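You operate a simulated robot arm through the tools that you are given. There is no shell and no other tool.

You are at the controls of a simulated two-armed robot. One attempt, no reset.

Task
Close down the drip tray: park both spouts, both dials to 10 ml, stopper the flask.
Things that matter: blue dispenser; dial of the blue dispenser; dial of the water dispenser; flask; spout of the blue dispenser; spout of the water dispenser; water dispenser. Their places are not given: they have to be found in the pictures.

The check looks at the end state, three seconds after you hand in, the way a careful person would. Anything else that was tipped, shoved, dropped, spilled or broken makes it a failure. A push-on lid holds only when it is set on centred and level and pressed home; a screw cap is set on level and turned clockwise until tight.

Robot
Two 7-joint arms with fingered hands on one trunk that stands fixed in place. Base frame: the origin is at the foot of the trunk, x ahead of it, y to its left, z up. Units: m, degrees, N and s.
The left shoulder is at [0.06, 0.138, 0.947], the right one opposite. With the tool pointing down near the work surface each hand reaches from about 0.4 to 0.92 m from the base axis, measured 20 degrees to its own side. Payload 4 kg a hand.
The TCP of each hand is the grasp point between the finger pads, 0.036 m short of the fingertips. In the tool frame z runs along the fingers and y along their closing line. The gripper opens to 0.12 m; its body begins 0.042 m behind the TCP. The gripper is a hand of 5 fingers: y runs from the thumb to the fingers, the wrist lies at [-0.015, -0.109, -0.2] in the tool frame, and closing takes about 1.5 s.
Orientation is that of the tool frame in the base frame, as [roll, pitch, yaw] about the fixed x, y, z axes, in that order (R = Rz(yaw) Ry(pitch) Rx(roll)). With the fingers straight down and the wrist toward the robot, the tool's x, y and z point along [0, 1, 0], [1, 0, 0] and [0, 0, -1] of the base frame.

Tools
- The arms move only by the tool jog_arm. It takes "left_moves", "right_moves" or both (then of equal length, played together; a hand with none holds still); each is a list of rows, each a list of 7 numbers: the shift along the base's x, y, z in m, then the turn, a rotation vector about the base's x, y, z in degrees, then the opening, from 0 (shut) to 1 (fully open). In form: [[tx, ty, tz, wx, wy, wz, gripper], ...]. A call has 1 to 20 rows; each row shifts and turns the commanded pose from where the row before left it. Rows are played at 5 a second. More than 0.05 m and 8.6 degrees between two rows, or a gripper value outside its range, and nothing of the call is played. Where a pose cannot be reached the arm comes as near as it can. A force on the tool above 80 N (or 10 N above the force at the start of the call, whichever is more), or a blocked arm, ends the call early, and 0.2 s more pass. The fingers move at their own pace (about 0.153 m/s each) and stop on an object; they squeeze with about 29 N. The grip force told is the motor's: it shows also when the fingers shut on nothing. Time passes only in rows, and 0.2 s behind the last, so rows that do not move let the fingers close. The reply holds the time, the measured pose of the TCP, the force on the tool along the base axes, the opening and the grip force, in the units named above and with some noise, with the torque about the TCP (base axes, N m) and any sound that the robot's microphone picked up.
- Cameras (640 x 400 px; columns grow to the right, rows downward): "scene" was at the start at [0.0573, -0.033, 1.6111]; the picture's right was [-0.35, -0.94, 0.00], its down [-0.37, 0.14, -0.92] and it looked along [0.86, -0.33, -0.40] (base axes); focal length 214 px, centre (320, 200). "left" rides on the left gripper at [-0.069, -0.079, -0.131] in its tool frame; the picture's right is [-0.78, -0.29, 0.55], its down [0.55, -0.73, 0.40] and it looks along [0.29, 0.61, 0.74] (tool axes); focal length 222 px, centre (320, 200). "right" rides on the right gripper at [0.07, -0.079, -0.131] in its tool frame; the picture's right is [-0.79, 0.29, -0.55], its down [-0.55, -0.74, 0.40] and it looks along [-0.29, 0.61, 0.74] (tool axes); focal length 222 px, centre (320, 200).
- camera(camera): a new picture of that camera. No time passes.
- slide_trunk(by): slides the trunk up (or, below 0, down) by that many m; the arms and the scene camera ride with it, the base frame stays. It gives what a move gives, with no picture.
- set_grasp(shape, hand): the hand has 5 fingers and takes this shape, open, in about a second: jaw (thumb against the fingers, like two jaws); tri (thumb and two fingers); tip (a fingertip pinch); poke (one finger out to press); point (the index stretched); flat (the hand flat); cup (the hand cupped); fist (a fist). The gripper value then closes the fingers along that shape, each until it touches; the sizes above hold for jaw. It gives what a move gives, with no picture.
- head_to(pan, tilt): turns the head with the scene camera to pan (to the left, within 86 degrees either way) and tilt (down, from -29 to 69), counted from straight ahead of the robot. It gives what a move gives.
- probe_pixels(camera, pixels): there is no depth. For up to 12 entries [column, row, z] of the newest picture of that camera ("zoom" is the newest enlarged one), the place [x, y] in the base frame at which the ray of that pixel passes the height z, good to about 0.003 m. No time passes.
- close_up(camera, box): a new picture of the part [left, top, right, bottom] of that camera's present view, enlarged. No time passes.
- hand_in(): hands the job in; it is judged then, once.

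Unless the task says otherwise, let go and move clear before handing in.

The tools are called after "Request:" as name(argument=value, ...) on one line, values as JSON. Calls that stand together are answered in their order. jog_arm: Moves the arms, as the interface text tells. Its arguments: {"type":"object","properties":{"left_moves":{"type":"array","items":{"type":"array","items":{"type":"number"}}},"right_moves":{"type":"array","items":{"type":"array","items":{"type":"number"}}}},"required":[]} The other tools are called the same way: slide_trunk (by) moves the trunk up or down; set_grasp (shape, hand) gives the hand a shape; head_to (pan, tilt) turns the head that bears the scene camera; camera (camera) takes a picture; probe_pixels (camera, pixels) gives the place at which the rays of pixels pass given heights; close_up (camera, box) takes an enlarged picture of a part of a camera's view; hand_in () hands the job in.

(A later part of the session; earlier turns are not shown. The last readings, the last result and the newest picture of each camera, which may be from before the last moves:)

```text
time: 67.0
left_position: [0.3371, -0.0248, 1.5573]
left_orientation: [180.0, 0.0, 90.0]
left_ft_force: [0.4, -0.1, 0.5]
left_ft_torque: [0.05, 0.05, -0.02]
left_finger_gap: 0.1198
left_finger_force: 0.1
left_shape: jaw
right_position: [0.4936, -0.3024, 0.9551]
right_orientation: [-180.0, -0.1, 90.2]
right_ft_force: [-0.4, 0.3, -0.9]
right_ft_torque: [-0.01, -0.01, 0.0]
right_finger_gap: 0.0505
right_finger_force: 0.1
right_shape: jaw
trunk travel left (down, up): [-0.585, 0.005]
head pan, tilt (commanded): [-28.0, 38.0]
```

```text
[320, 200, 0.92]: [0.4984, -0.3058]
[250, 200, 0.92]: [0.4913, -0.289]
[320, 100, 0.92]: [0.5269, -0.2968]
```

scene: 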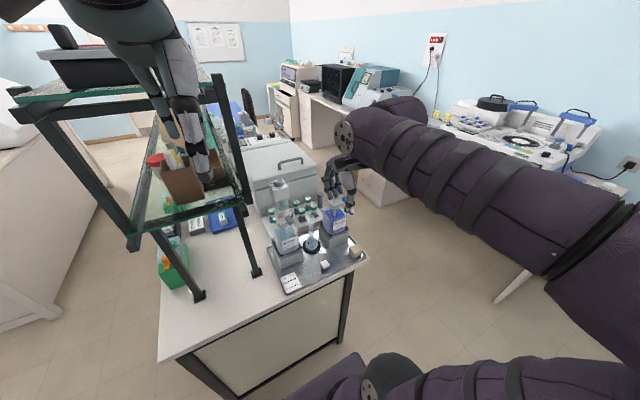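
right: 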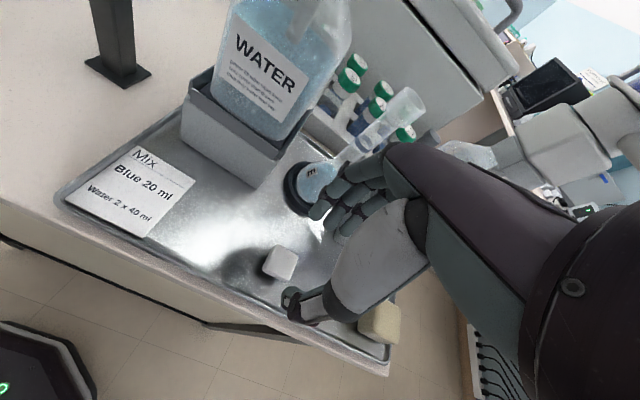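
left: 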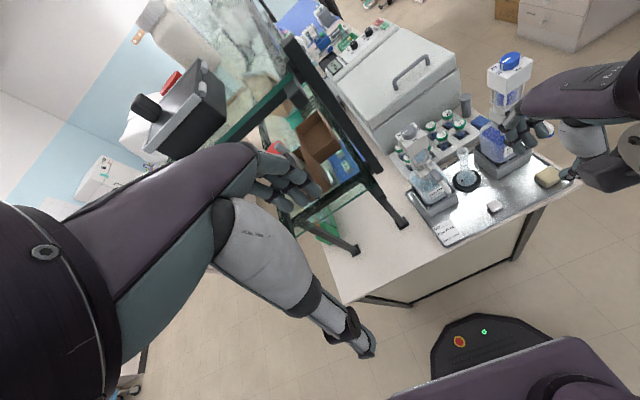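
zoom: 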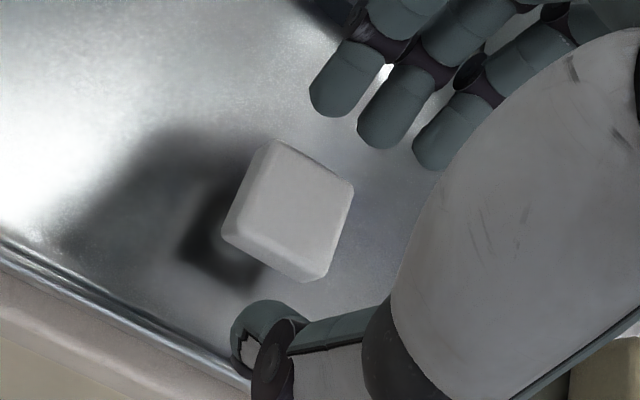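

Thumb tip (y≈-0.302) and index/middle (y≈-0.299/-0.314) bracket the stopper head at y≈-0.302. Lowering 11 mm and closing gradually.

Request:
jog_arm(right_moves=[[0.0004, 0.0006, -0.006, 0, 0, 0, 0.42], [0, 0, -0.005, 0, 0, 0, 0.42], [0, 0, 0, 0, 0, 0, 0.33], [0, 0, 0, 0, 0, 0, 0.24], [0, 0, 0, 0, 0, 0, 0.2]])

Request:
close_up(camera="right", box=[250, 190, 370, 310])

Request:
close_up(camera="scene", box=[300, 235, 350, 285])

```text
time: 68.2
left_position: [0.3374, -0.0242, 1.5565]
left_orientation: [-179.9, 0.1, 89.9]
left_ft_force: [-0.3, 0.7, 0.3]
left_ft_torque: [0.01, 0.0, 0.01]
left_finger_gap: 0.12
left_finger_force: 0.0
left_shape: jaw
right_position: [0.4945, -0.2996, 0.9459]
right_orientation: [-180.0, 0.0, 90.2]
right_ft_force: [-0.4, -0.2, 0.0]
right_ft_torque: [-0.03, -0.03, 0.02]
right_finger_gap: 0.0243
right_finger_force: 0.0
right_shape: jaw
trunk travel left (down, up): [-0.585, 0.005]
head pan, tilt (commanded): [-28.0, 38.0]
```

```text
3.33 times, centred on (310, 250) of right
```

zoom: 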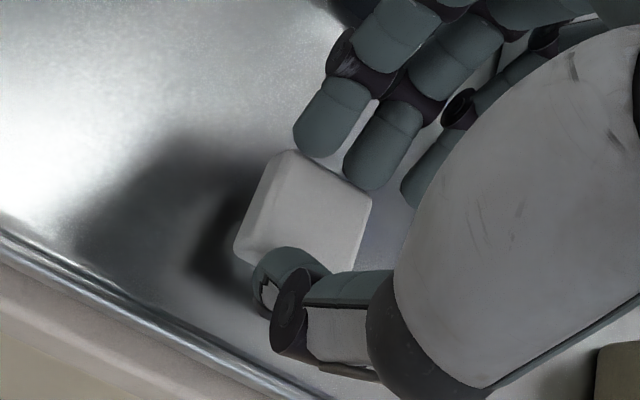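

```text
8.00 times, centred on (325, 260) of scene
```

zoom: 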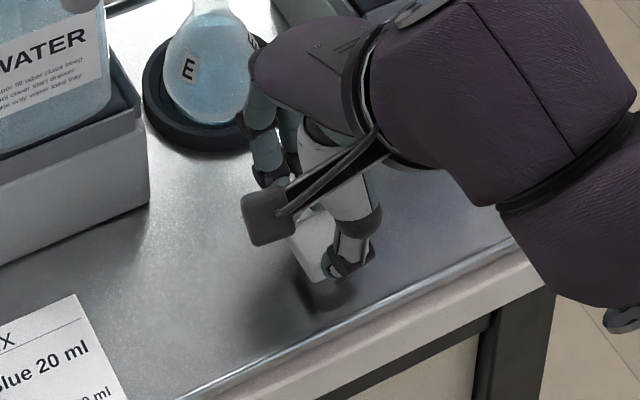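

Well bracketed. Continuing to close onto the head.

Request:
jog_arm(right_moves=[[0, 0, 0, 0, 0, 0, 0.17], [0, 0, 0, 0, 0, 0, 0.14], [0, 0, 0, 0, 0, 0, 0.12], [0, 0, 0, 0, 0, 0, 0.1]])

Request:
close_up(camera="right", box=[250, 190, 370, 310])

Request:
close_up(camera="scene", box=[300, 235, 350, 285])

```text
time: 69.2
left_position: [0.338, -0.0257, 1.5567]
left_orientation: [179.9, 0.0, 90.0]
left_ft_force: [0.6, 0.0, -0.2]
left_ft_torque: [-0.02, -0.01, 0.02]
left_finger_gap: 0.1198
left_finger_force: 0.1
left_shape: jaw
right_position: [0.4943, -0.3004, 0.9456]
right_orientation: [180.0, -0.1, 90.3]
right_ft_force: [-1.1, 0.9, 4.3]
right_ft_torque: [-0.02, -0.02, -0.06]
right_finger_gap: 0.0157
right_finger_force: 29.1
right_shape: jaw
trunk travel left (down, up): [-0.585, 0.005]
head pan, tilt (commanded): [-28.0, 38.0]
```

```text
3.33 times, centred on (310, 250) of right
```

zoom: 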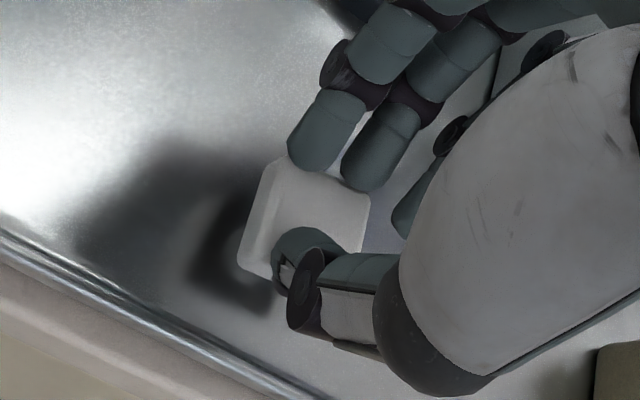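

```text
8.00 times, centred on (325, 260) of scene
```

zoom: 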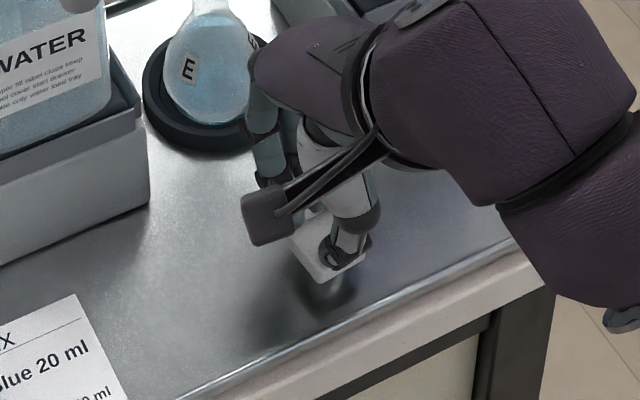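

Grip 29 N with a gap consistent with the 27 mm head. I'll lift gently and check that it comes up level.

Request:
jog_arm(right_moves=[[0, 0, 0.003, 0, 0, 0, 0.08], [0, 0, 0.01, 0, 0, 0, 0.08], [0, 0, 0.02, 0, 0, 0, 0.08], [0, 0, 0.03, 0, 0, 0, 0.08], [0, 0, 0, 0, 0, 0, 0.08]])

Request:
close_up(camera="right", box=[250, 190, 370, 310])

Request:
close_up(camera="scene", box=[290, 210, 350, 280])

Request:
close_up(camera="left", box=[450, 140, 530, 220])

```text
time: 70.4
left_position: [0.3373, -0.0256, 1.5566]
left_orientation: [180.0, -0.1, 90.0]
left_ft_force: [0.6, -0.3, -0.2]
left_ft_torque: [-0.01, 0.0, 0.02]
left_finger_gap: 0.1197
left_finger_force: 0.1
left_shape: jaw
right_position: [0.495, -0.3012, 1.0075]
right_orientation: [179.8, -0.1, 90.2]
right_ft_force: [0.3, -0.7, -0.6]
right_ft_torque: [-0.01, -0.01, 0.02]
right_finger_gap: 0.0151
right_finger_force: 28.9
right_shape: jaw
trunk travel left (down, up): [-0.585, 0.005]
head pan, tilt (commanded): [-28.0, 38.0]
```

```text
3.33 times, centred on (310, 250) of right
```

zoom: 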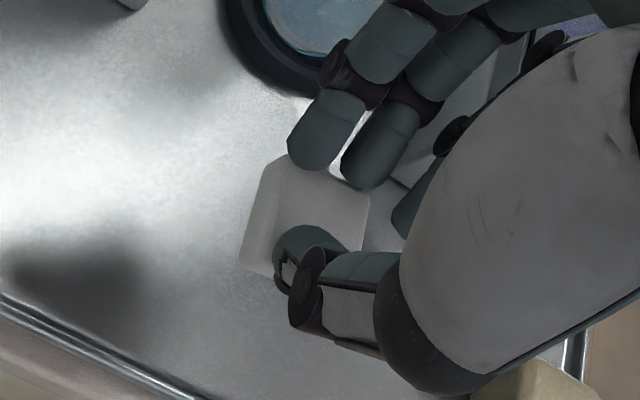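

```text
5.71 times, centred on (320, 245) of scene
```

zoom: 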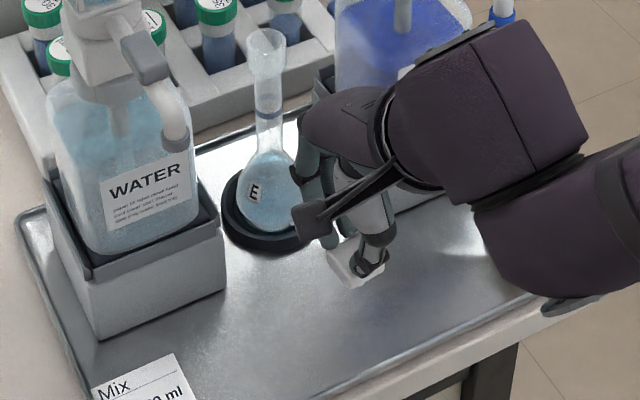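

```text
5.00 times, centred on (490, 180) of left
```

zoom: 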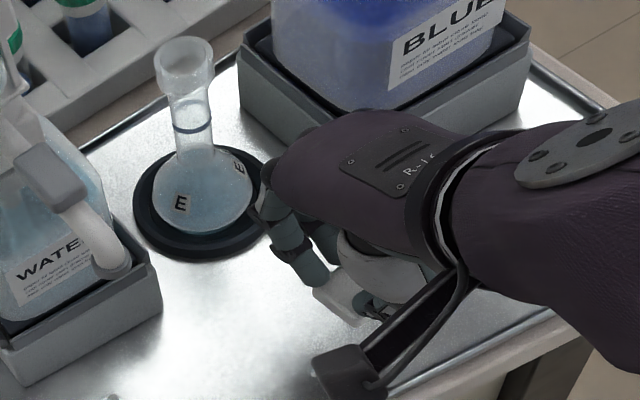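

The stopper is held and came up. I'll lift it straight up to z≈1.16, between the spouts, then check levelness.

Request:
jog_arm(right_moves=[[0, 0, 0.04, 0, 0, 0, 0.08], [0, 0, 0.04, 0, 0, 0, 0.08], [0, 0, 0.04, 0, 0, 0, 0.08], [0, 0, 0.035, 0, 0, 0, 0.08], [0, 0, 0, 0, 0, 0, 0.08]])

Request:
close_up(camera="scene", box=[280, 170, 360, 260])

Request:
close_up(camera="left", box=[440, 100, 540, 200])

Request:
close_up(camera="right", box=[260, 200, 360, 300])

```text
time: 71.6
left_position: [0.338, -0.0246, 1.557]
left_orientation: [180.0, 0.0, 90.0]
left_ft_force: [0.0, -0.4, 0.6]
left_ft_torque: [0.0, -0.01, -0.01]
left_finger_gap: 0.1201
left_finger_force: 0.0
left_shape: jaw
right_position: [0.4955, -0.3006, 1.165]
right_orientation: [180.0, 0.0, 90.2]
right_ft_force: [-0.1, 0.0, 0.1]
right_ft_torque: [0.01, 0.05, 0.01]
right_finger_gap: 0.0149
right_finger_force: 28.6
right_shape: jaw
trunk travel left (down, up): [-0.585, 0.005]
head pan, tilt (commanded): [-28.0, 38.0]
```

```text
4.44 times, centred on (320, 215) of scene
```

zoom: 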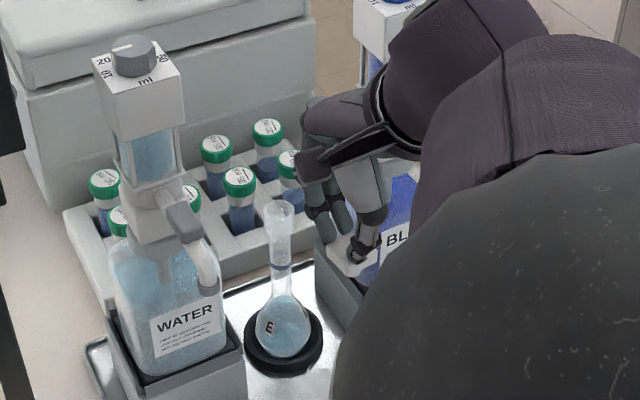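

```text
4.00 times, centred on (490, 150) of left
```

zoom: 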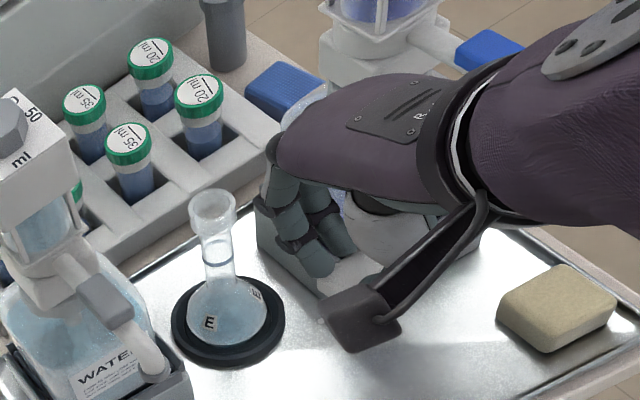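

```text
4.00 times, centred on (310, 250) of right
```

zoom: 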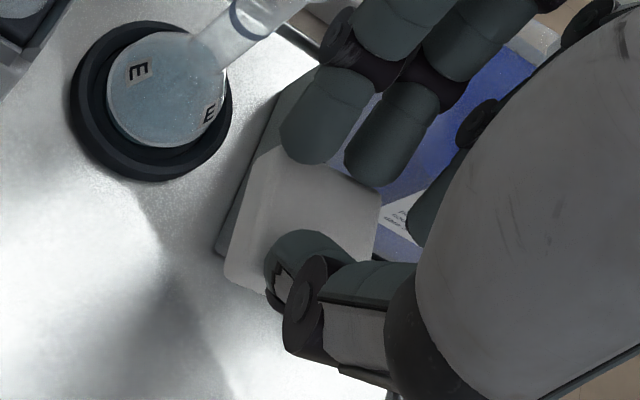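

Request:
close_up(camera="scene", box=[310, 205, 350, 245])

Request:
close_up(camera="left", box=[480, 140, 530, 190])

Request:
camera(camera="scene")

```text
10.00 times, centred on (330, 225) of scene
```

zoom: 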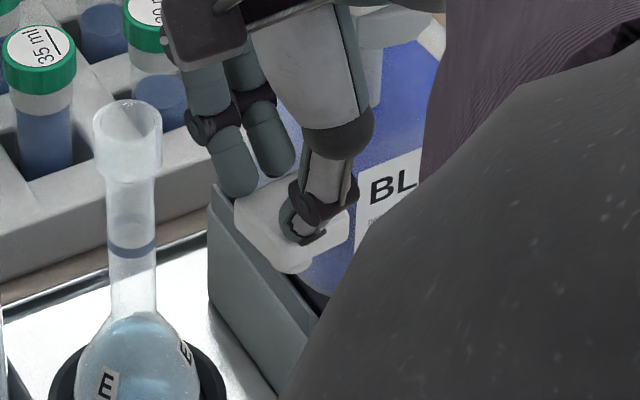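

```text
8.00 times, centred on (505, 165) of left
```

zoom: 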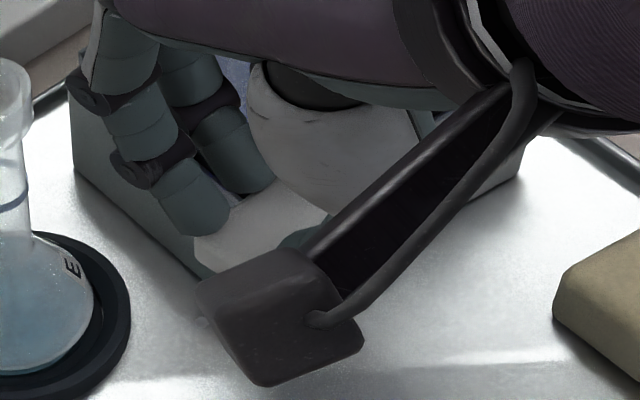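

```text
taken
```

scene: 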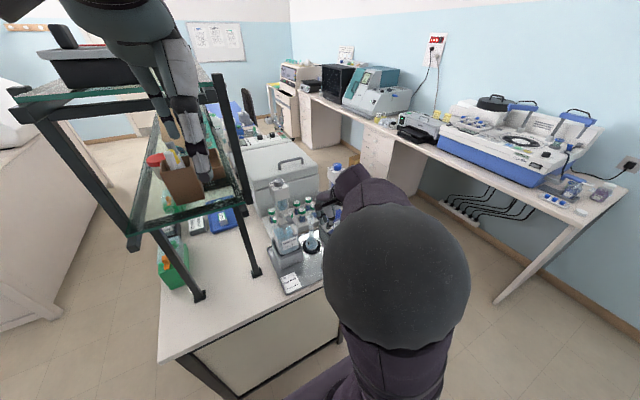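

Request:
close_up(camera="scene", box=[318, 218, 338, 238])

Request:
close_up(camera="right", box=[280, 220, 340, 280])

```text
16.00 times, centred on (328, 228) of scene
```

zoom: 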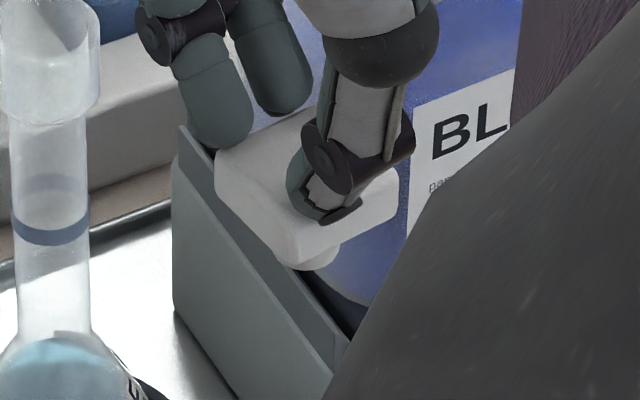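

```text
6.67 times, centred on (310, 250) of right
```

zoom: 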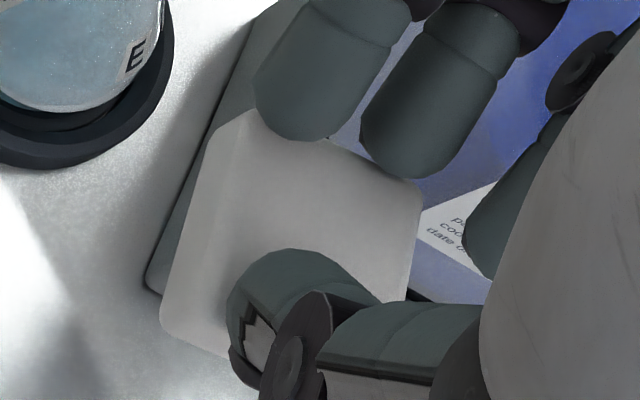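

The stopper appears held level with the plug below. I'll estimate its centre relative to the hand.

Request:
probe_pixels(camera="zoom", pixels=[[307, 241, 1.139], [250, 112, 1.139], [420, 188, 1.139], [195, 295, 1.139], [307, 241, 1.13]])

```text
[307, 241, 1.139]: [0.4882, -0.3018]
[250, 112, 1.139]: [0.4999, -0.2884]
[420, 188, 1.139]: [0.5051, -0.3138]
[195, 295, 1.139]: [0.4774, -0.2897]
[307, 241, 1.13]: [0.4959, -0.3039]
```

The stopper sits about 3 mm toward −y of the TCP, its plug bottom ~58 mm below TCP. I'll rotate the hand to yaw ≈112 (keeps wrist camera clear of the water head) while moving over the flask at z=1.165.

Request:
jog_arm(right_moves=[[0.02, -0.0005, 0.003, 0, 0, 4.4, 0.08], [0.025, -0.0005, 0.002, 0, 0, 4.4, 0.08], [0.025, -0.0005, 0, 0, 0, 4.4, 0.08], [0.025, -0.0005, 0, 0, 0, 4.4, 0.08], [0.02, -0.0005, 0, 0, 0, 4.4, 0.08], [0.0145, -0.0009, 0, 0, 0, 0, 0.08], [0, 0, 0, 0, 0, 0, 0.08]])

Request:
close_up(camera="scene", box=[270, 160, 370, 260])

Request:
close_up(camera="left", box=[420, 100, 520, 200])

Request:
close_up(camera="right", box=[230, 160, 390, 320])

```text
time: 73.2
left_position: [0.3372, -0.0256, 1.5571]
left_orientation: [180.0, -0.1, 90.0]
left_ft_force: [0.3, 0.9, -1.3]
left_ft_torque: [0.0, 0.01, 0.0]
left_finger_gap: 0.12
left_finger_force: 0.1
left_shape: jaw
right_position: [0.6105, -0.3015, 1.1673]
right_orientation: [180.0, 0.0, 112.2]
right_ft_force: [0.0, 0.5, 0.1]
right_ft_torque: [0.01, 0.01, 0.04]
right_finger_gap: 0.015
right_finger_force: 28.8
right_shape: jaw
right hand out of reach, approached as far as the arm can: row 6
trunk travel left (down, up): [-0.585, 0.005]
head pan, tilt (commanded): [-28.0, 38.0]
```

```text
4.00 times, centred on (320, 210) of scene
```

zoom: 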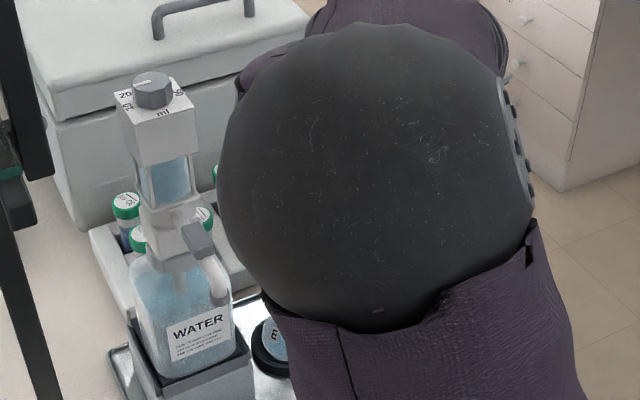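

```text
4.00 times, centred on (470, 150) of left
```

zoom: 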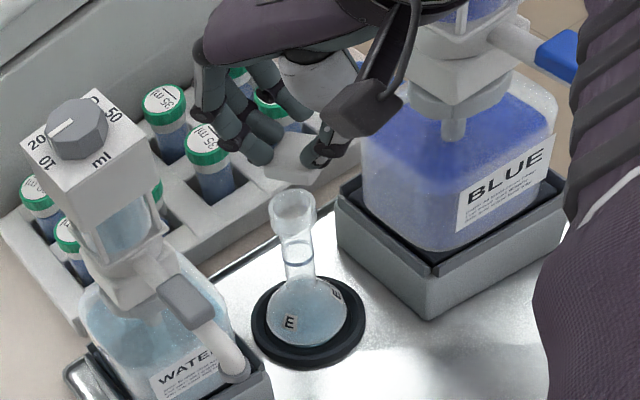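

```text
2.50 times, centred on (310, 240) of right
```

zoom: 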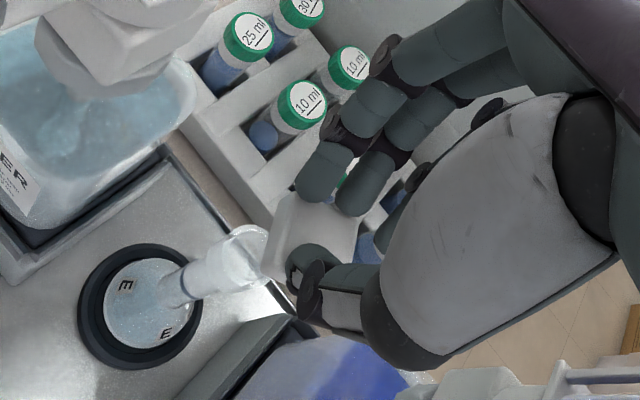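

The forward reach was clipped at x=0.6105 because the elbow has swung inward. I'll try small forward steps while turning yaw back a little.

Request:
jog_arm(right_moves=[[0.004, 0, 0.002, 0, 0, -3, 0.08], [0.004, 0, 0.002, 0, 0, -3, 0.08], [0.004, 0, 0.002, 0, 0, -3, 0.08], [0, 0, 0, 0, 0, 0, 0.08]])

Request:
camera(camera="scene")

```text
time: 74.2
left_position: [0.3373, -0.0264, 1.5566]
left_orientation: [-180.0, 0.0, 89.9]
left_ft_force: [0.1, -0.1, 0.0]
left_ft_torque: [0.03, 0.0, -0.01]
left_finger_gap: 0.1197
left_finger_force: 0.1
left_shape: jaw
right_position: [0.6221, -0.304, 1.1736]
right_orientation: [-180.0, 0.0, 103.1]
right_ft_force: [-0.5, -0.4, -0.3]
right_ft_torque: [-0.03, -0.02, -0.03]
right_finger_gap: 0.015
right_finger_force: 29.2
right_shape: jaw
trunk travel left (down, up): [-0.585, 0.005]
head pan, tilt (commanded): [-28.0, 38.0]
```

```text
taken
```

scene: 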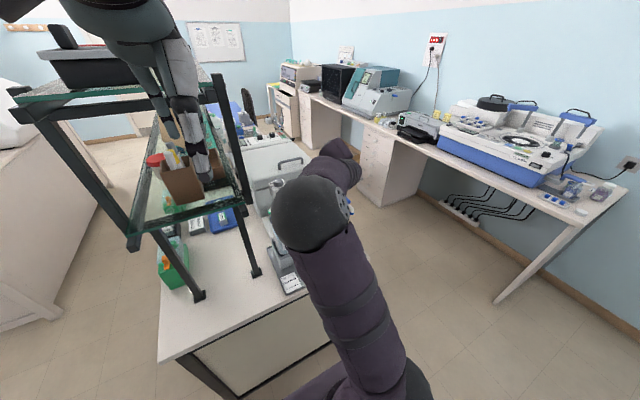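

Now at (0.622,-0.304,1.174), yaw 103. The scene view is blocked by the elbow, so I'll use left and hand cameras to align stopper and mouth.

Request:
jog_arm(right_moves=[[0.003, 0, 0, 0, 0, 0, 0.08], [0, 0, -0.008, 0, 0, 0, 0.08], [0, 0, 0, 0, 0, 0, 0.08]])

Request:
close_up(camera="left", box=[435, 110, 495, 170])

Request:
close_up(camera="right", box=[260, 200, 360, 300])

```text
time: 75.0
left_position: [0.3375, -0.0246, 1.5572]
left_orientation: [-179.9, -0.1, 90.0]
left_ft_force: [-0.3, -0.1, -0.7]
left_ft_torque: [0.03, -0.01, -0.01]
left_finger_gap: 0.1198
left_finger_force: 0.1
left_shape: jaw
right_position: [0.6249, -0.3026, 1.1655]
right_orientation: [180.0, 0.0, 103.2]
right_ft_force: [0.0, -0.7, -0.1]
right_ft_torque: [0.01, 0.01, -0.01]
right_finger_gap: 0.0149
right_finger_force: 28.8
right_shape: jaw
trunk travel left (down, up): [-0.585, 0.005]
head pan, tilt (commanded): [-28.0, 38.0]
```

```text
6.67 times, centred on (465, 140) of left
```

zoom: 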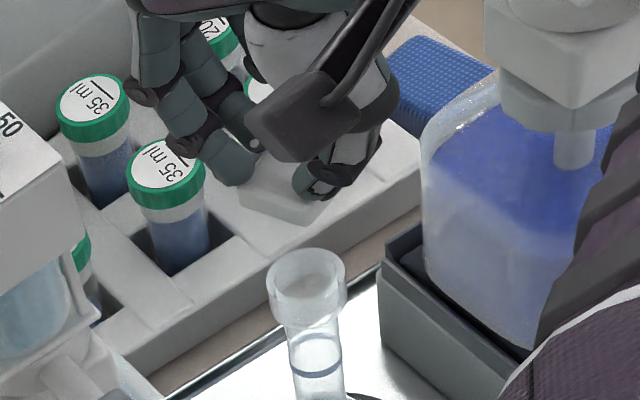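

```text
4.00 times, centred on (310, 250) of right
```

zoom: 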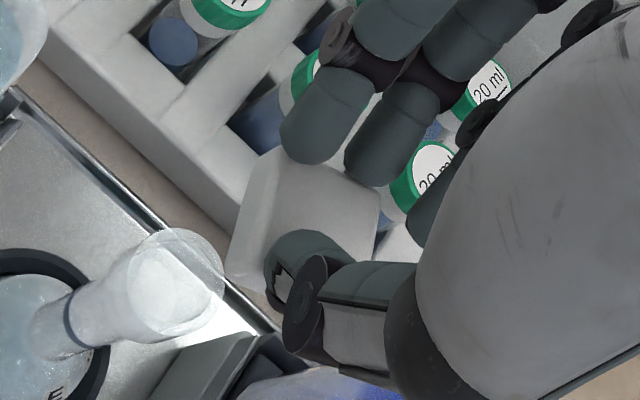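

Request:
probe_pixels(camera="zoom", pixels=[[177, 280, 1.062], [177, 280, 1.068], [303, 235, 1.1345], [303, 235, 1.131], [272, 148, 1.1345], [380, 195, 1.1345], [226, 275, 1.1345]])

Request:
close_up(camera="left", box=[445, 120, 485, 160])

Request:
probe_pixels(camera="zoom", pixels=[[320, 200, 1.062], [320, 200, 1.1345], [320, 300, 1.062]])

```text
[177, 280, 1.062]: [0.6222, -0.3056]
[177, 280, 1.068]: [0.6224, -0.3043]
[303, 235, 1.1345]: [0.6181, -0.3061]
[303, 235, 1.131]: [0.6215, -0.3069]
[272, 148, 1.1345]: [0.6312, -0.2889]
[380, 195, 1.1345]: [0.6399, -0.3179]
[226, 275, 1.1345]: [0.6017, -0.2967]
```

```text
10.00 times, centred on (465, 140) of left
```

zoom: 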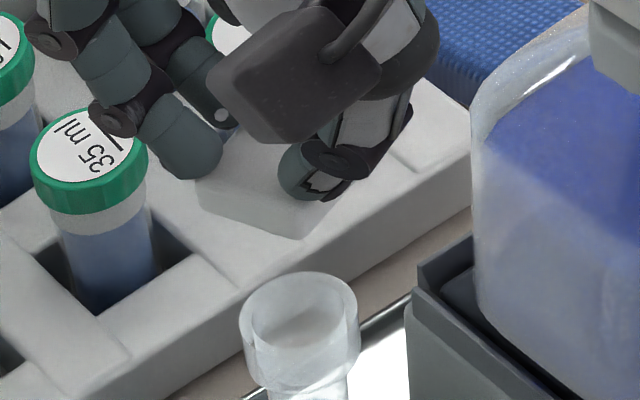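

```text
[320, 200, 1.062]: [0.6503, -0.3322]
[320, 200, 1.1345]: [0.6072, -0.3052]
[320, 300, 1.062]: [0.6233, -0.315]
```

Request:
probe_pixels(camera="zoom", pixels=[[300, 308, 1.062], [300, 308, 1.068], [300, 238, 1.125], [300, 238, 1.12], [300, 238, 1.115], [197, 205, 1.125], [197, 205, 1.12], [300, 215, 1.1345], [205, 180, 1.1345], [205, 180, 1.13]])

```text
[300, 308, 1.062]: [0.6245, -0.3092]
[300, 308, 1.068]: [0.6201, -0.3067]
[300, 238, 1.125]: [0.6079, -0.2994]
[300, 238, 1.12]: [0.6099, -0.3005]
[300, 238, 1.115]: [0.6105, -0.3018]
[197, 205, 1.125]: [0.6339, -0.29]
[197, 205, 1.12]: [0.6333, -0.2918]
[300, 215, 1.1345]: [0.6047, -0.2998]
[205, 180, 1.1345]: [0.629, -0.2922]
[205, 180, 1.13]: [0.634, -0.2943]
```

Two cameras suggest the stopper is within a few mm of the mouth axis. I'll lower to just above the mouth, where parallax is small, and compare directly.

Request:
jog_arm(right_moves=[[0, 0, -0.012, 0, 0, 0, 0.08], [0, 0, -0.012, 0, 0, 0, 0.08], [0, 0, -0.01, 0, 0, 0, 0.08], [0, 0, 0, 0, 0, 0, 0.08]])

Request:
close_up(camera="left", box=[445, 125, 485, 165])

Request:
close_up(camera="right", box=[270, 210, 350, 290])

```text
time: 76.0
left_position: [0.3372, -0.0255, 1.5578]
left_orientation: [180.0, 0.0, 90.0]
left_ft_force: [0.2, 0.0, 0.5]
left_ft_torque: [-0.03, -0.02, 0.03]
left_finger_gap: 0.1196
left_finger_force: 0.1
left_shape: jaw
right_position: [0.6286, -0.2972, 1.1444]
right_orientation: [179.9, 0.1, 103.2]
right_ft_force: [0.4, -0.2, -0.9]
right_ft_torque: [0.02, -0.03, 0.05]
right_finger_gap: 0.0151
right_finger_force: 28.5
right_shape: jaw
right hand out of reach, approached as far as the arm can: row 2, 3
trunk travel left (down, up): [-0.585, 0.005]
head pan, tilt (commanded): [-28.0, 38.0]
```

```text
10.00 times, centred on (465, 145) of left
```

zoom: 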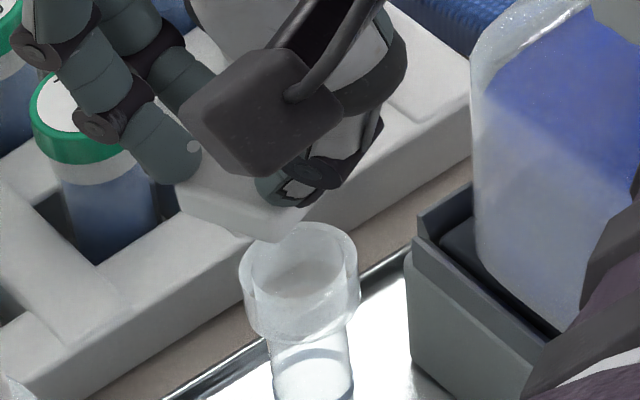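

```text
5.00 times, centred on (310, 250) of right
```

zoom: 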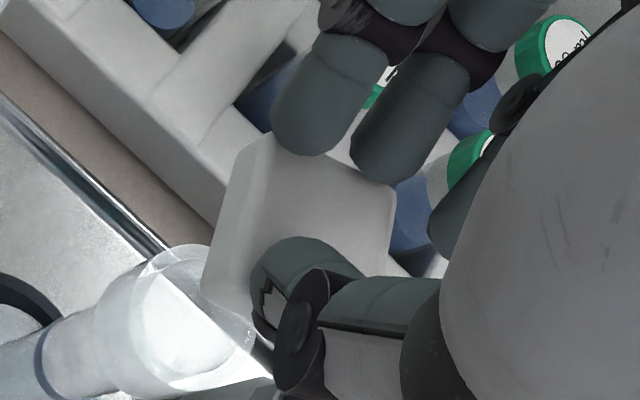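

The arm configuration can't go lower here and drifted sideways to (0.6286,-0.2972). I'll raise and re-centre, then use the trunk slide for a pure vertical descent instead.

Request:
jog_arm(right_moves=[[-0.001, -0.002, 0.01, 0, 0, 0, 0.08], [-0.001, -0.002, 0.01, 0, 0, 0, 0.08], [-0.001, -0.001, 0.003, 0, 0, 0, 0.08], [0, 0, 0, 0, 0, 0, 0.08]])

Request:
close_up(camera="left", box=[440, 115, 490, 165])

Request:
close_up(camera="right", box=[260, 200, 360, 300])

Request:
camera(camera="left")

```text
time: 77.0
left_position: [0.3383, -0.0257, 1.5576]
left_orientation: [-179.9, 0.0, 90.1]
left_ft_force: [0.9, -0.4, -0.3]
left_ft_torque: [0.01, -0.03, 0.0]
left_finger_gap: 0.12
left_finger_force: 0.1
left_shape: jaw
right_position: [0.6246, -0.3028, 1.1673]
right_orientation: [180.0, 0.0, 103.2]
right_ft_force: [0.2, 0.8, -0.9]
right_ft_torque: [0.01, -0.01, 0.0]
right_finger_gap: 0.0146
right_finger_force: 29.2
right_shape: jaw
trunk travel left (down, up): [-0.585, 0.005]
head pan, tilt (commanded): [-28.0, 38.0]
```

```text
8.00 times, centred on (465, 140) of left
```

zoom: 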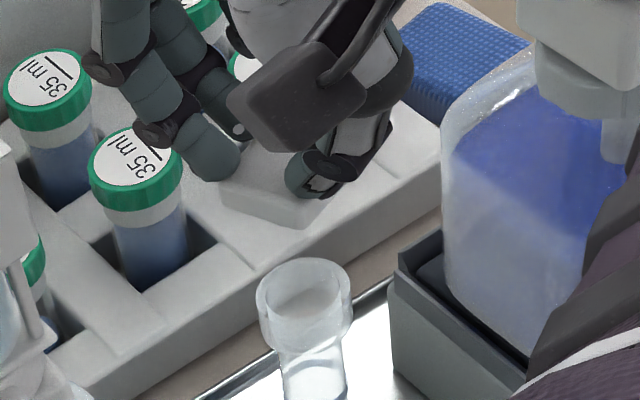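

```text
4.00 times, centred on (310, 250) of right
```

zoom: 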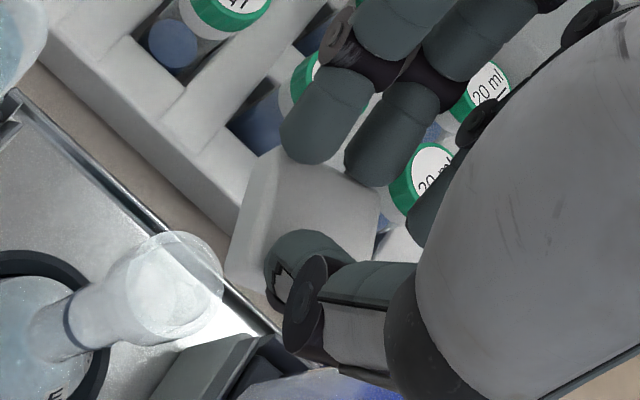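

```text
taken
```

left: 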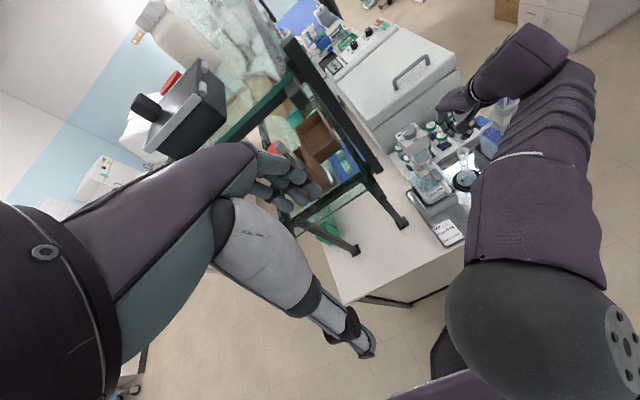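

Re-centred at (0.6246,-0.3028,1.167). Now a pure vertical descent by lowering the trunk 3 cm.

Request:
slide_trunk(by=-0.03)

Request:
close_up(camera="left", box=[440, 115, 490, 165])

Request:
close_up(camera="right", box=[260, 200, 360, 300])

Request:
camera(camera="scene")

```text
time: 77.7
left_position: [0.3368, -0.0248, 1.527]
left_orientation: [-179.9, 0.0, 90.0]
left_ft_force: [0.4, 0.4, -0.7]
left_ft_torque: [-0.01, 0.0, 0.02]
left_finger_gap: 0.1196
left_finger_force: 0.0
left_shape: jaw
right_position: [0.625, -0.3032, 1.1374]
right_orientation: [179.9, 0.0, 103.1]
right_ft_force: [-0.9, 0.0, -0.4]
right_ft_torque: [0.03, -0.01, -0.02]
right_finger_gap: 0.0151
right_finger_force: 28.9
right_shape: jaw
trunk travel left (down, up): [-0.555, 0.035]
head pan, tilt (commanded): [-28.0, 38.0]
```

```text
8.00 times, centred on (465, 140) of left
```

zoom: 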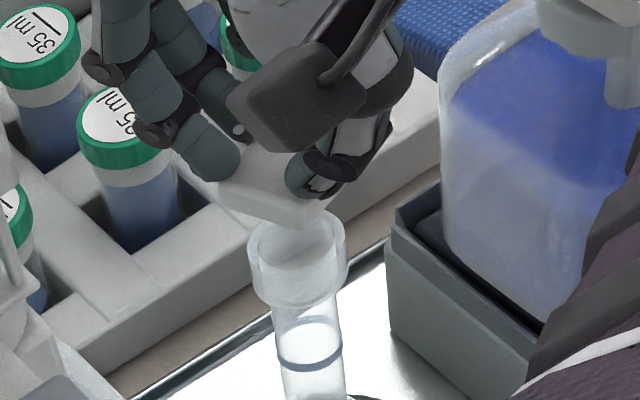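

```text
4.00 times, centred on (310, 250) of right
```

zoom: 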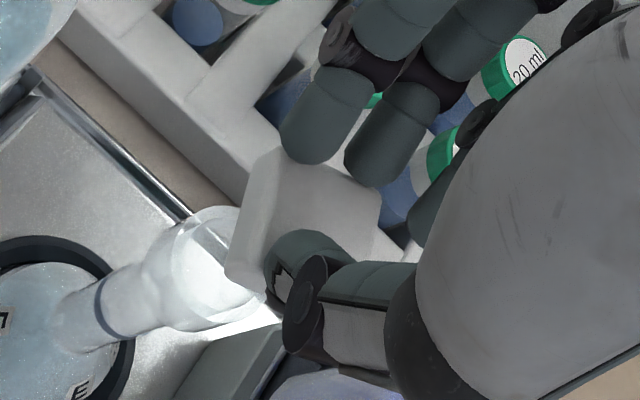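

```text
taken
```

scene: 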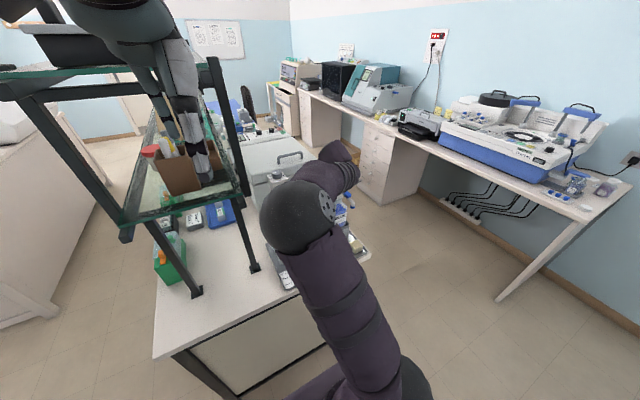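

Let me look very closely at the head, plug and rim in both views.

Request:
close_up(camera="left", box=[450, 130, 475, 155])

Request:
close_up(camera="right", box=[270, 225, 320, 275])

```text
16.00 times, centred on (462, 142) of left
```

zoom: 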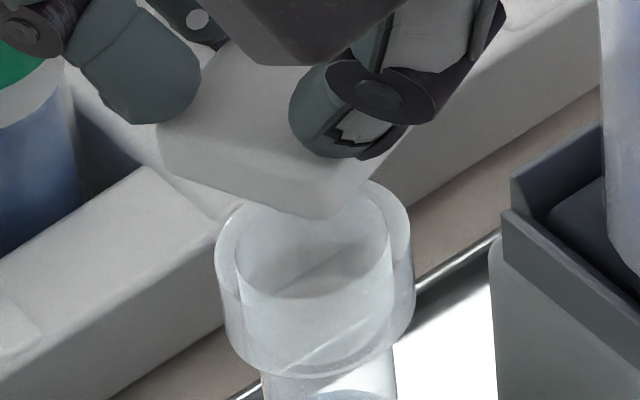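

```text
8.00 times, centred on (295, 250) of right
```

zoom: 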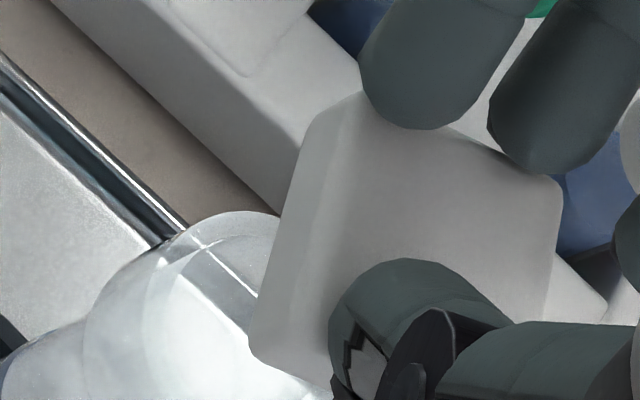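

Request:
close_up(camera="left", box=[450, 130, 475, 155])

Request:
probe_pixels(camera="zoom", pixels=[[314, 238, 1.062], [314, 238, 1.062], [314, 238, 1.062], [160, 158, 1.096], [160, 158, 1.096], [328, 218, 1.096], [328, 218, 1.096], [410, 128, 1.096], [410, 128, 1.096], [285, 143, 1.096], [285, 143, 1.096], [285, 143, 1.1]])

Request:
probe_pixels(camera="zoom", pixels=[[314, 238, 1.062], [314, 238, 1.062], [314, 238, 1.062], [160, 158, 1.096], [160, 158, 1.096], [328, 218, 1.096], [328, 218, 1.096], [410, 128, 1.096], [410, 128, 1.096], [285, 143, 1.096], [285, 143, 1.096], [285, 143, 1.1]])

```text
16.00 times, centred on (462, 142) of left
```

zoom: 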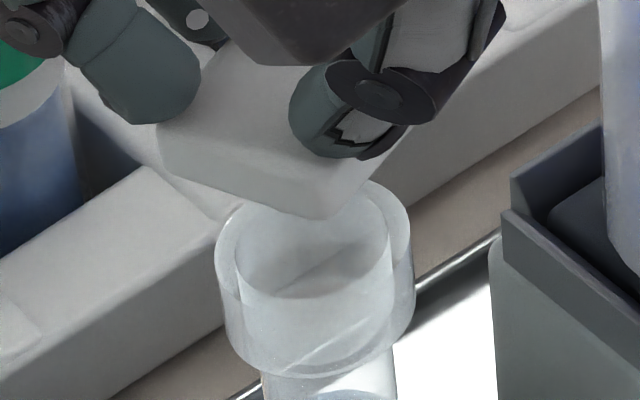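

```text
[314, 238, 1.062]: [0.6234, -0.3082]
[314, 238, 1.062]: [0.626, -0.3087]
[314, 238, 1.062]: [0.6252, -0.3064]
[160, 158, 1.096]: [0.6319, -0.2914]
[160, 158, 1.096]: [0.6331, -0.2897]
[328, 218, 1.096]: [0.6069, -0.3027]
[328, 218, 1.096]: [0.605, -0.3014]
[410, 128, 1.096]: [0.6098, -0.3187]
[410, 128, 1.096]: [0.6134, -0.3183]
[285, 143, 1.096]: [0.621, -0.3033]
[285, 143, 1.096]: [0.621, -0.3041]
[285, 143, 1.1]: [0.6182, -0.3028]
```

```text
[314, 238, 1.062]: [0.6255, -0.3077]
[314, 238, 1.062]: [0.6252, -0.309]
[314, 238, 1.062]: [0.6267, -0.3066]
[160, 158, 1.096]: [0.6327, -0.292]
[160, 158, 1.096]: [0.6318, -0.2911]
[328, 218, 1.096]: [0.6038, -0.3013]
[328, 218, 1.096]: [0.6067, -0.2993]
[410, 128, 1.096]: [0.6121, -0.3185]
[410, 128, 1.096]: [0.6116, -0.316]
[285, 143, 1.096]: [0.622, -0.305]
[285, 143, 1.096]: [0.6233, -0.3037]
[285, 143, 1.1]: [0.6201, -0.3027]
```

Averaged probes: mouth (0.6253,-0.3078); stopper head centre ≈ (0.6238,-0.3088). I'll correct by (+1.5, +1.0) mm and lower the trunk 12 mm more.

Request:
jog_arm(right_moves=[[0.0015, 0.001, 0, 0, 0, 0, 0.08], [0, 0, 0, 0, 0, 0, 0.08]])

Request:
slide_trunk(by=-0.01)

Request:
close_up(camera="left", box=[450, 130, 475, 155])

Request:
close_up(camera="right", box=[265, 220, 325, 280])

```text
time: 78.3
left_position: [0.3373, -0.0252, 1.5272]
left_orientation: [-179.9, 0.0, 90.0]
left_ft_force: [-0.1, 0.6, 0.8]
left_ft_torque: [0.01, 0.0, -0.01]
left_finger_gap: 0.12
left_finger_force: 0.1
left_shape: jaw
right_position: [0.6274, -0.3009, 1.1379]
right_orientation: [-180.0, 0.0, 103.2]
right_ft_force: [-0.1, 0.3, 0.5]
right_ft_torque: [-0.01, -0.03, 0.02]
right_finger_gap: 0.0149
right_finger_force: 29.3
right_shape: jaw
trunk travel left (down, up): [-0.555, 0.035]
head pan, tilt (commanded): [-28.0, 38.0]
```

```text
time: 78.9
left_position: [0.3383, -0.0247, 1.5171]
left_orientation: [180.0, 0.0, 90.1]
left_ft_force: [0.1, 0.4, -0.6]
left_ft_torque: [0.03, -0.02, -0.02]
left_finger_gap: 0.1199
left_finger_force: 0.1
left_shape: jaw
right_position: [0.6266, -0.3018, 1.1272]
right_orientation: [-180.0, 0.0, 103.2]
right_ft_force: [0.5, -0.6, -0.6]
right_ft_torque: [0.0, 0.0, -0.01]
right_finger_gap: 0.0152
right_finger_force: 28.8
right_shape: jaw
trunk travel left (down, up): [-0.545, 0.045]
head pan, tilt (commanded): [-28.0, 38.0]
```

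```text
16.00 times, centred on (462, 142) of left
```

zoom: 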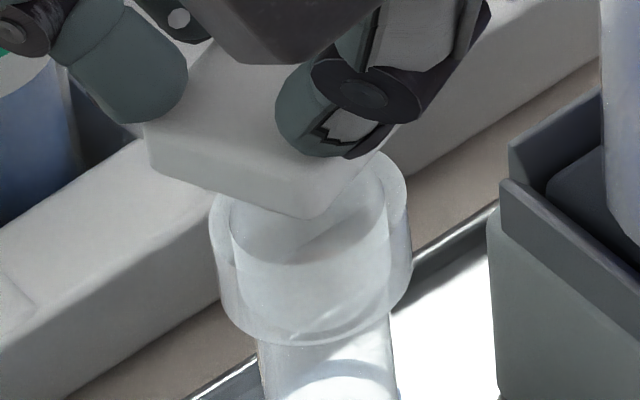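

```text
6.67 times, centred on (295, 250) of right
```

zoom: 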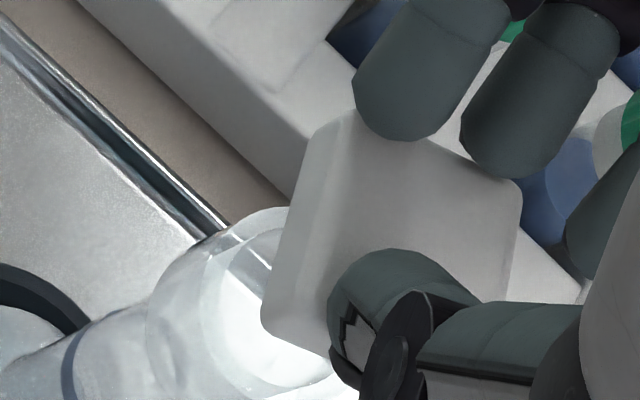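

Request:
close_up(camera="left", box=[450, 130, 475, 155])

Request:
probe_pixels(camera="zoom", pixels=[[311, 203, 1.062], [311, 203, 1.062], [311, 203, 1.062], [311, 203, 1.062], [148, 163, 1.0865], [148, 163, 1.0865], [148, 163, 1.0865], [148, 163, 1.0865], [310, 217, 1.0865], [310, 217, 1.0865], [310, 217, 1.0865], [310, 217, 1.0865]])

Request:
probe_pixels(camera="zoom", pixels=[[395, 125, 1.0865], [395, 125, 1.0865], [395, 125, 1.0865], [210, 215, 1.062], [210, 215, 1.062], [210, 215, 1.062], [412, 215, 1.062], [412, 215, 1.062], [412, 215, 1.062]])

```text
16.00 times, centred on (462, 142) of left
```

zoom: 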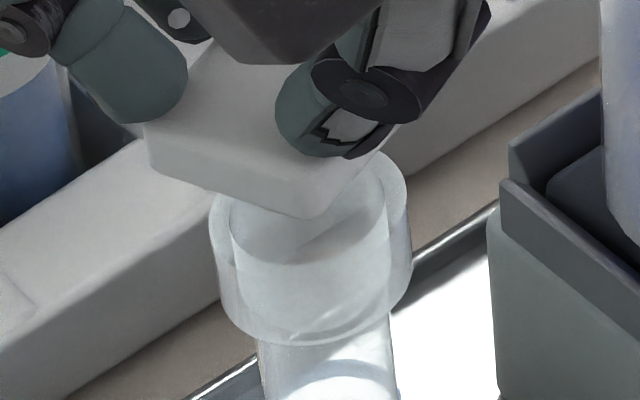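

```text
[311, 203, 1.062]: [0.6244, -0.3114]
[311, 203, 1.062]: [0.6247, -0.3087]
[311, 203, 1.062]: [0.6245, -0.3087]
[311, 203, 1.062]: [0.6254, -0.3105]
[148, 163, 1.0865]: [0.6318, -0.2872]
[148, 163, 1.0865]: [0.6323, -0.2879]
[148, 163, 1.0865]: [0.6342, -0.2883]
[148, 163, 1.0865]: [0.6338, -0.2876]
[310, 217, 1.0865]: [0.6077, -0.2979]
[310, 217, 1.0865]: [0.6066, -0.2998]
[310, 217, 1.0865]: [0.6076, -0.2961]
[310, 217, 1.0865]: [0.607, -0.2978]
```

```text
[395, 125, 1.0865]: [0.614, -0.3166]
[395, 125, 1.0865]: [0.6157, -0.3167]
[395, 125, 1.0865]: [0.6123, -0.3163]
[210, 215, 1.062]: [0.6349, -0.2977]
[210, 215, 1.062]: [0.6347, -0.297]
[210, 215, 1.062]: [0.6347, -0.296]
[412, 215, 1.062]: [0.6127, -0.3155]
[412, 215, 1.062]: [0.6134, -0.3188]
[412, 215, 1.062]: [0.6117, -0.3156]
```

Stopper centre ≈ (0.6255,-0.306) vs mouth ≈ (0.625,-0.308). I'll shift −1.7 mm in y and lower in small trunk steps watching force.

Request:
jog_arm(right_moves=[[-0.0003, -0.0017, 0, 0, 0, 0, 0.08], [0, 0, 0, 0, 0, 0, 0.08]])

Request:
slide_trunk(by=-0.005)

Request:
close_up(camera="left", box=[450, 130, 475, 155])

Request:
close_up(camera="right", box=[265, 220, 325, 280])

```text
time: 79.5
left_position: [0.3377, -0.0252, 1.5168]
left_orientation: [180.0, 0.0, 90.0]
left_ft_force: [-0.1, -0.2, 0.4]
left_ft_torque: [0.0, 0.02, 0.03]
left_finger_gap: 0.1196
left_finger_force: 0.1
left_shape: jaw
right_position: [0.6255, -0.3016, 1.1268]
right_orientation: [180.0, -0.1, 103.3]
right_ft_force: [0.5, -0.6, 0.0]
right_ft_torque: [0.03, 0.01, -0.01]
right_finger_gap: 0.0149
right_finger_force: 29.3
right_shape: jaw
trunk travel left (down, up): [-0.545, 0.045]
head pan, tilt (commanded): [-28.0, 38.0]
```

```text
time: 80.0
left_position: [0.3355, -0.0246, 1.5133]
left_orientation: [179.9, 0.0, 90.0]
left_ft_force: [0.2, -0.6, 0.1]
left_ft_torque: [0.0, 0.0, -0.02]
left_finger_gap: 0.1197
left_finger_force: 0.1
left_shape: jaw
right_position: [0.6262, -0.3028, 1.126]
right_orientation: [179.6, 0.1, 103.0]
right_ft_force: [-0.2, 1.3, 22.6]
right_ft_torque: [-0.08, -0.14, -0.02]
right_finger_gap: 0.0154
right_finger_force: 28.8
right_shape: jaw
trunk travel left (down, up): [-0.54, 0.05]
head pan, tilt (commanded): [-28.0, 38.0]
```

```text
16.00 times, centred on (462, 142) of left
```

zoom: 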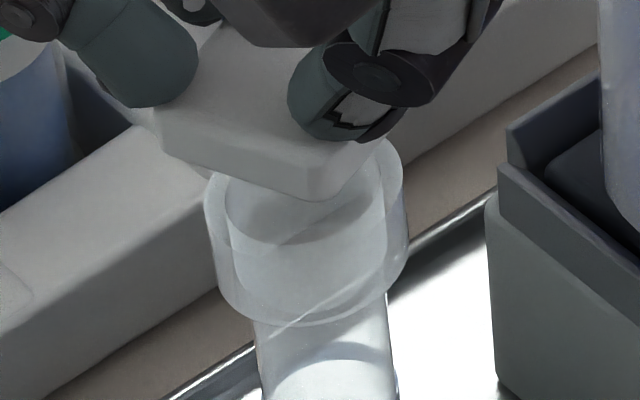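

```text
6.67 times, centred on (295, 250) of right
```

zoom: 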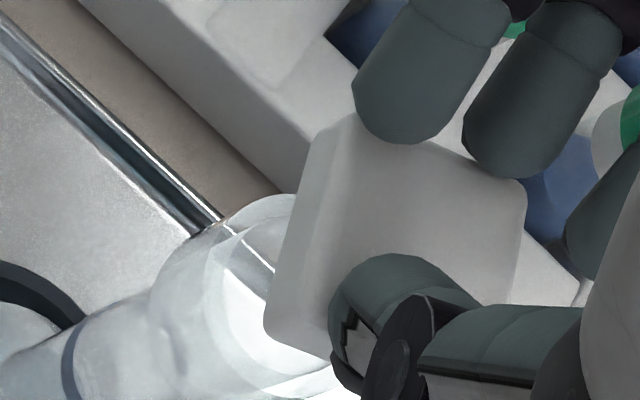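

Contact: 22.6 N upward at TCP z≈1.126. I need to see whether the plug is on the rim or entering; zooming in further.

Request:
close_up(camera="left", box=[453, 132, 469, 148])

Request:
close_up(camera="right", box=[280, 245, 305, 275])

Request:
camera(camera="scene")

```text
16.00 times, centred on (461, 140) of left
```

zoom: 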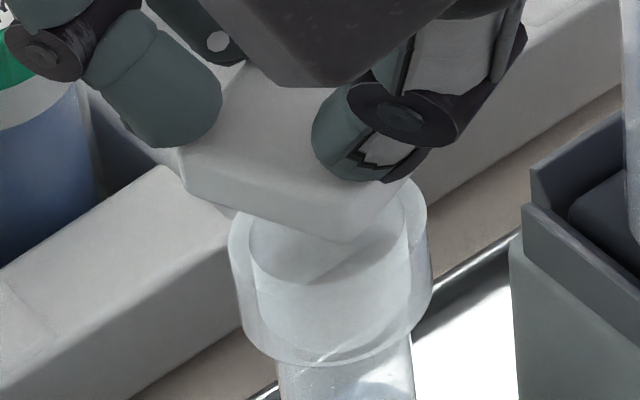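

```text
13.33 times, centred on (292, 260) of right
```

zoom: 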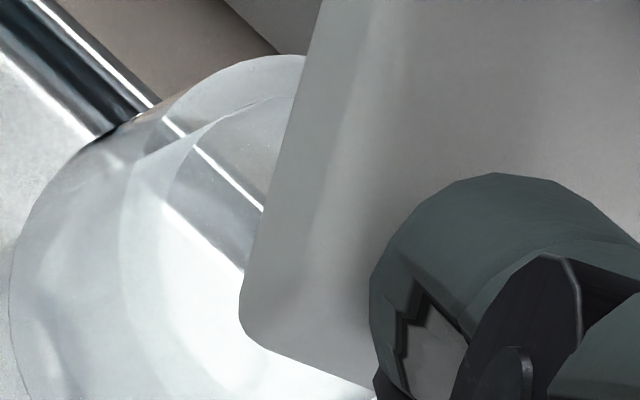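

```text
taken
```

scene: 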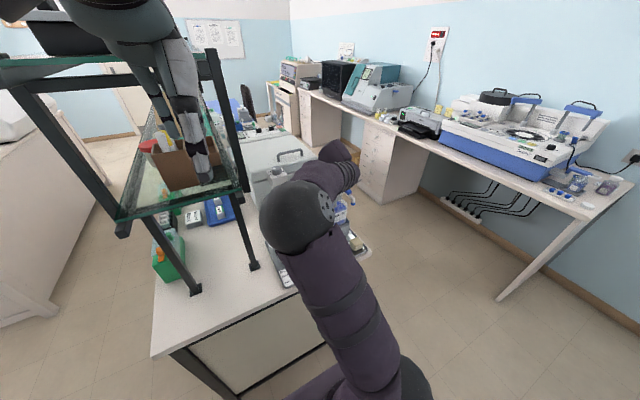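

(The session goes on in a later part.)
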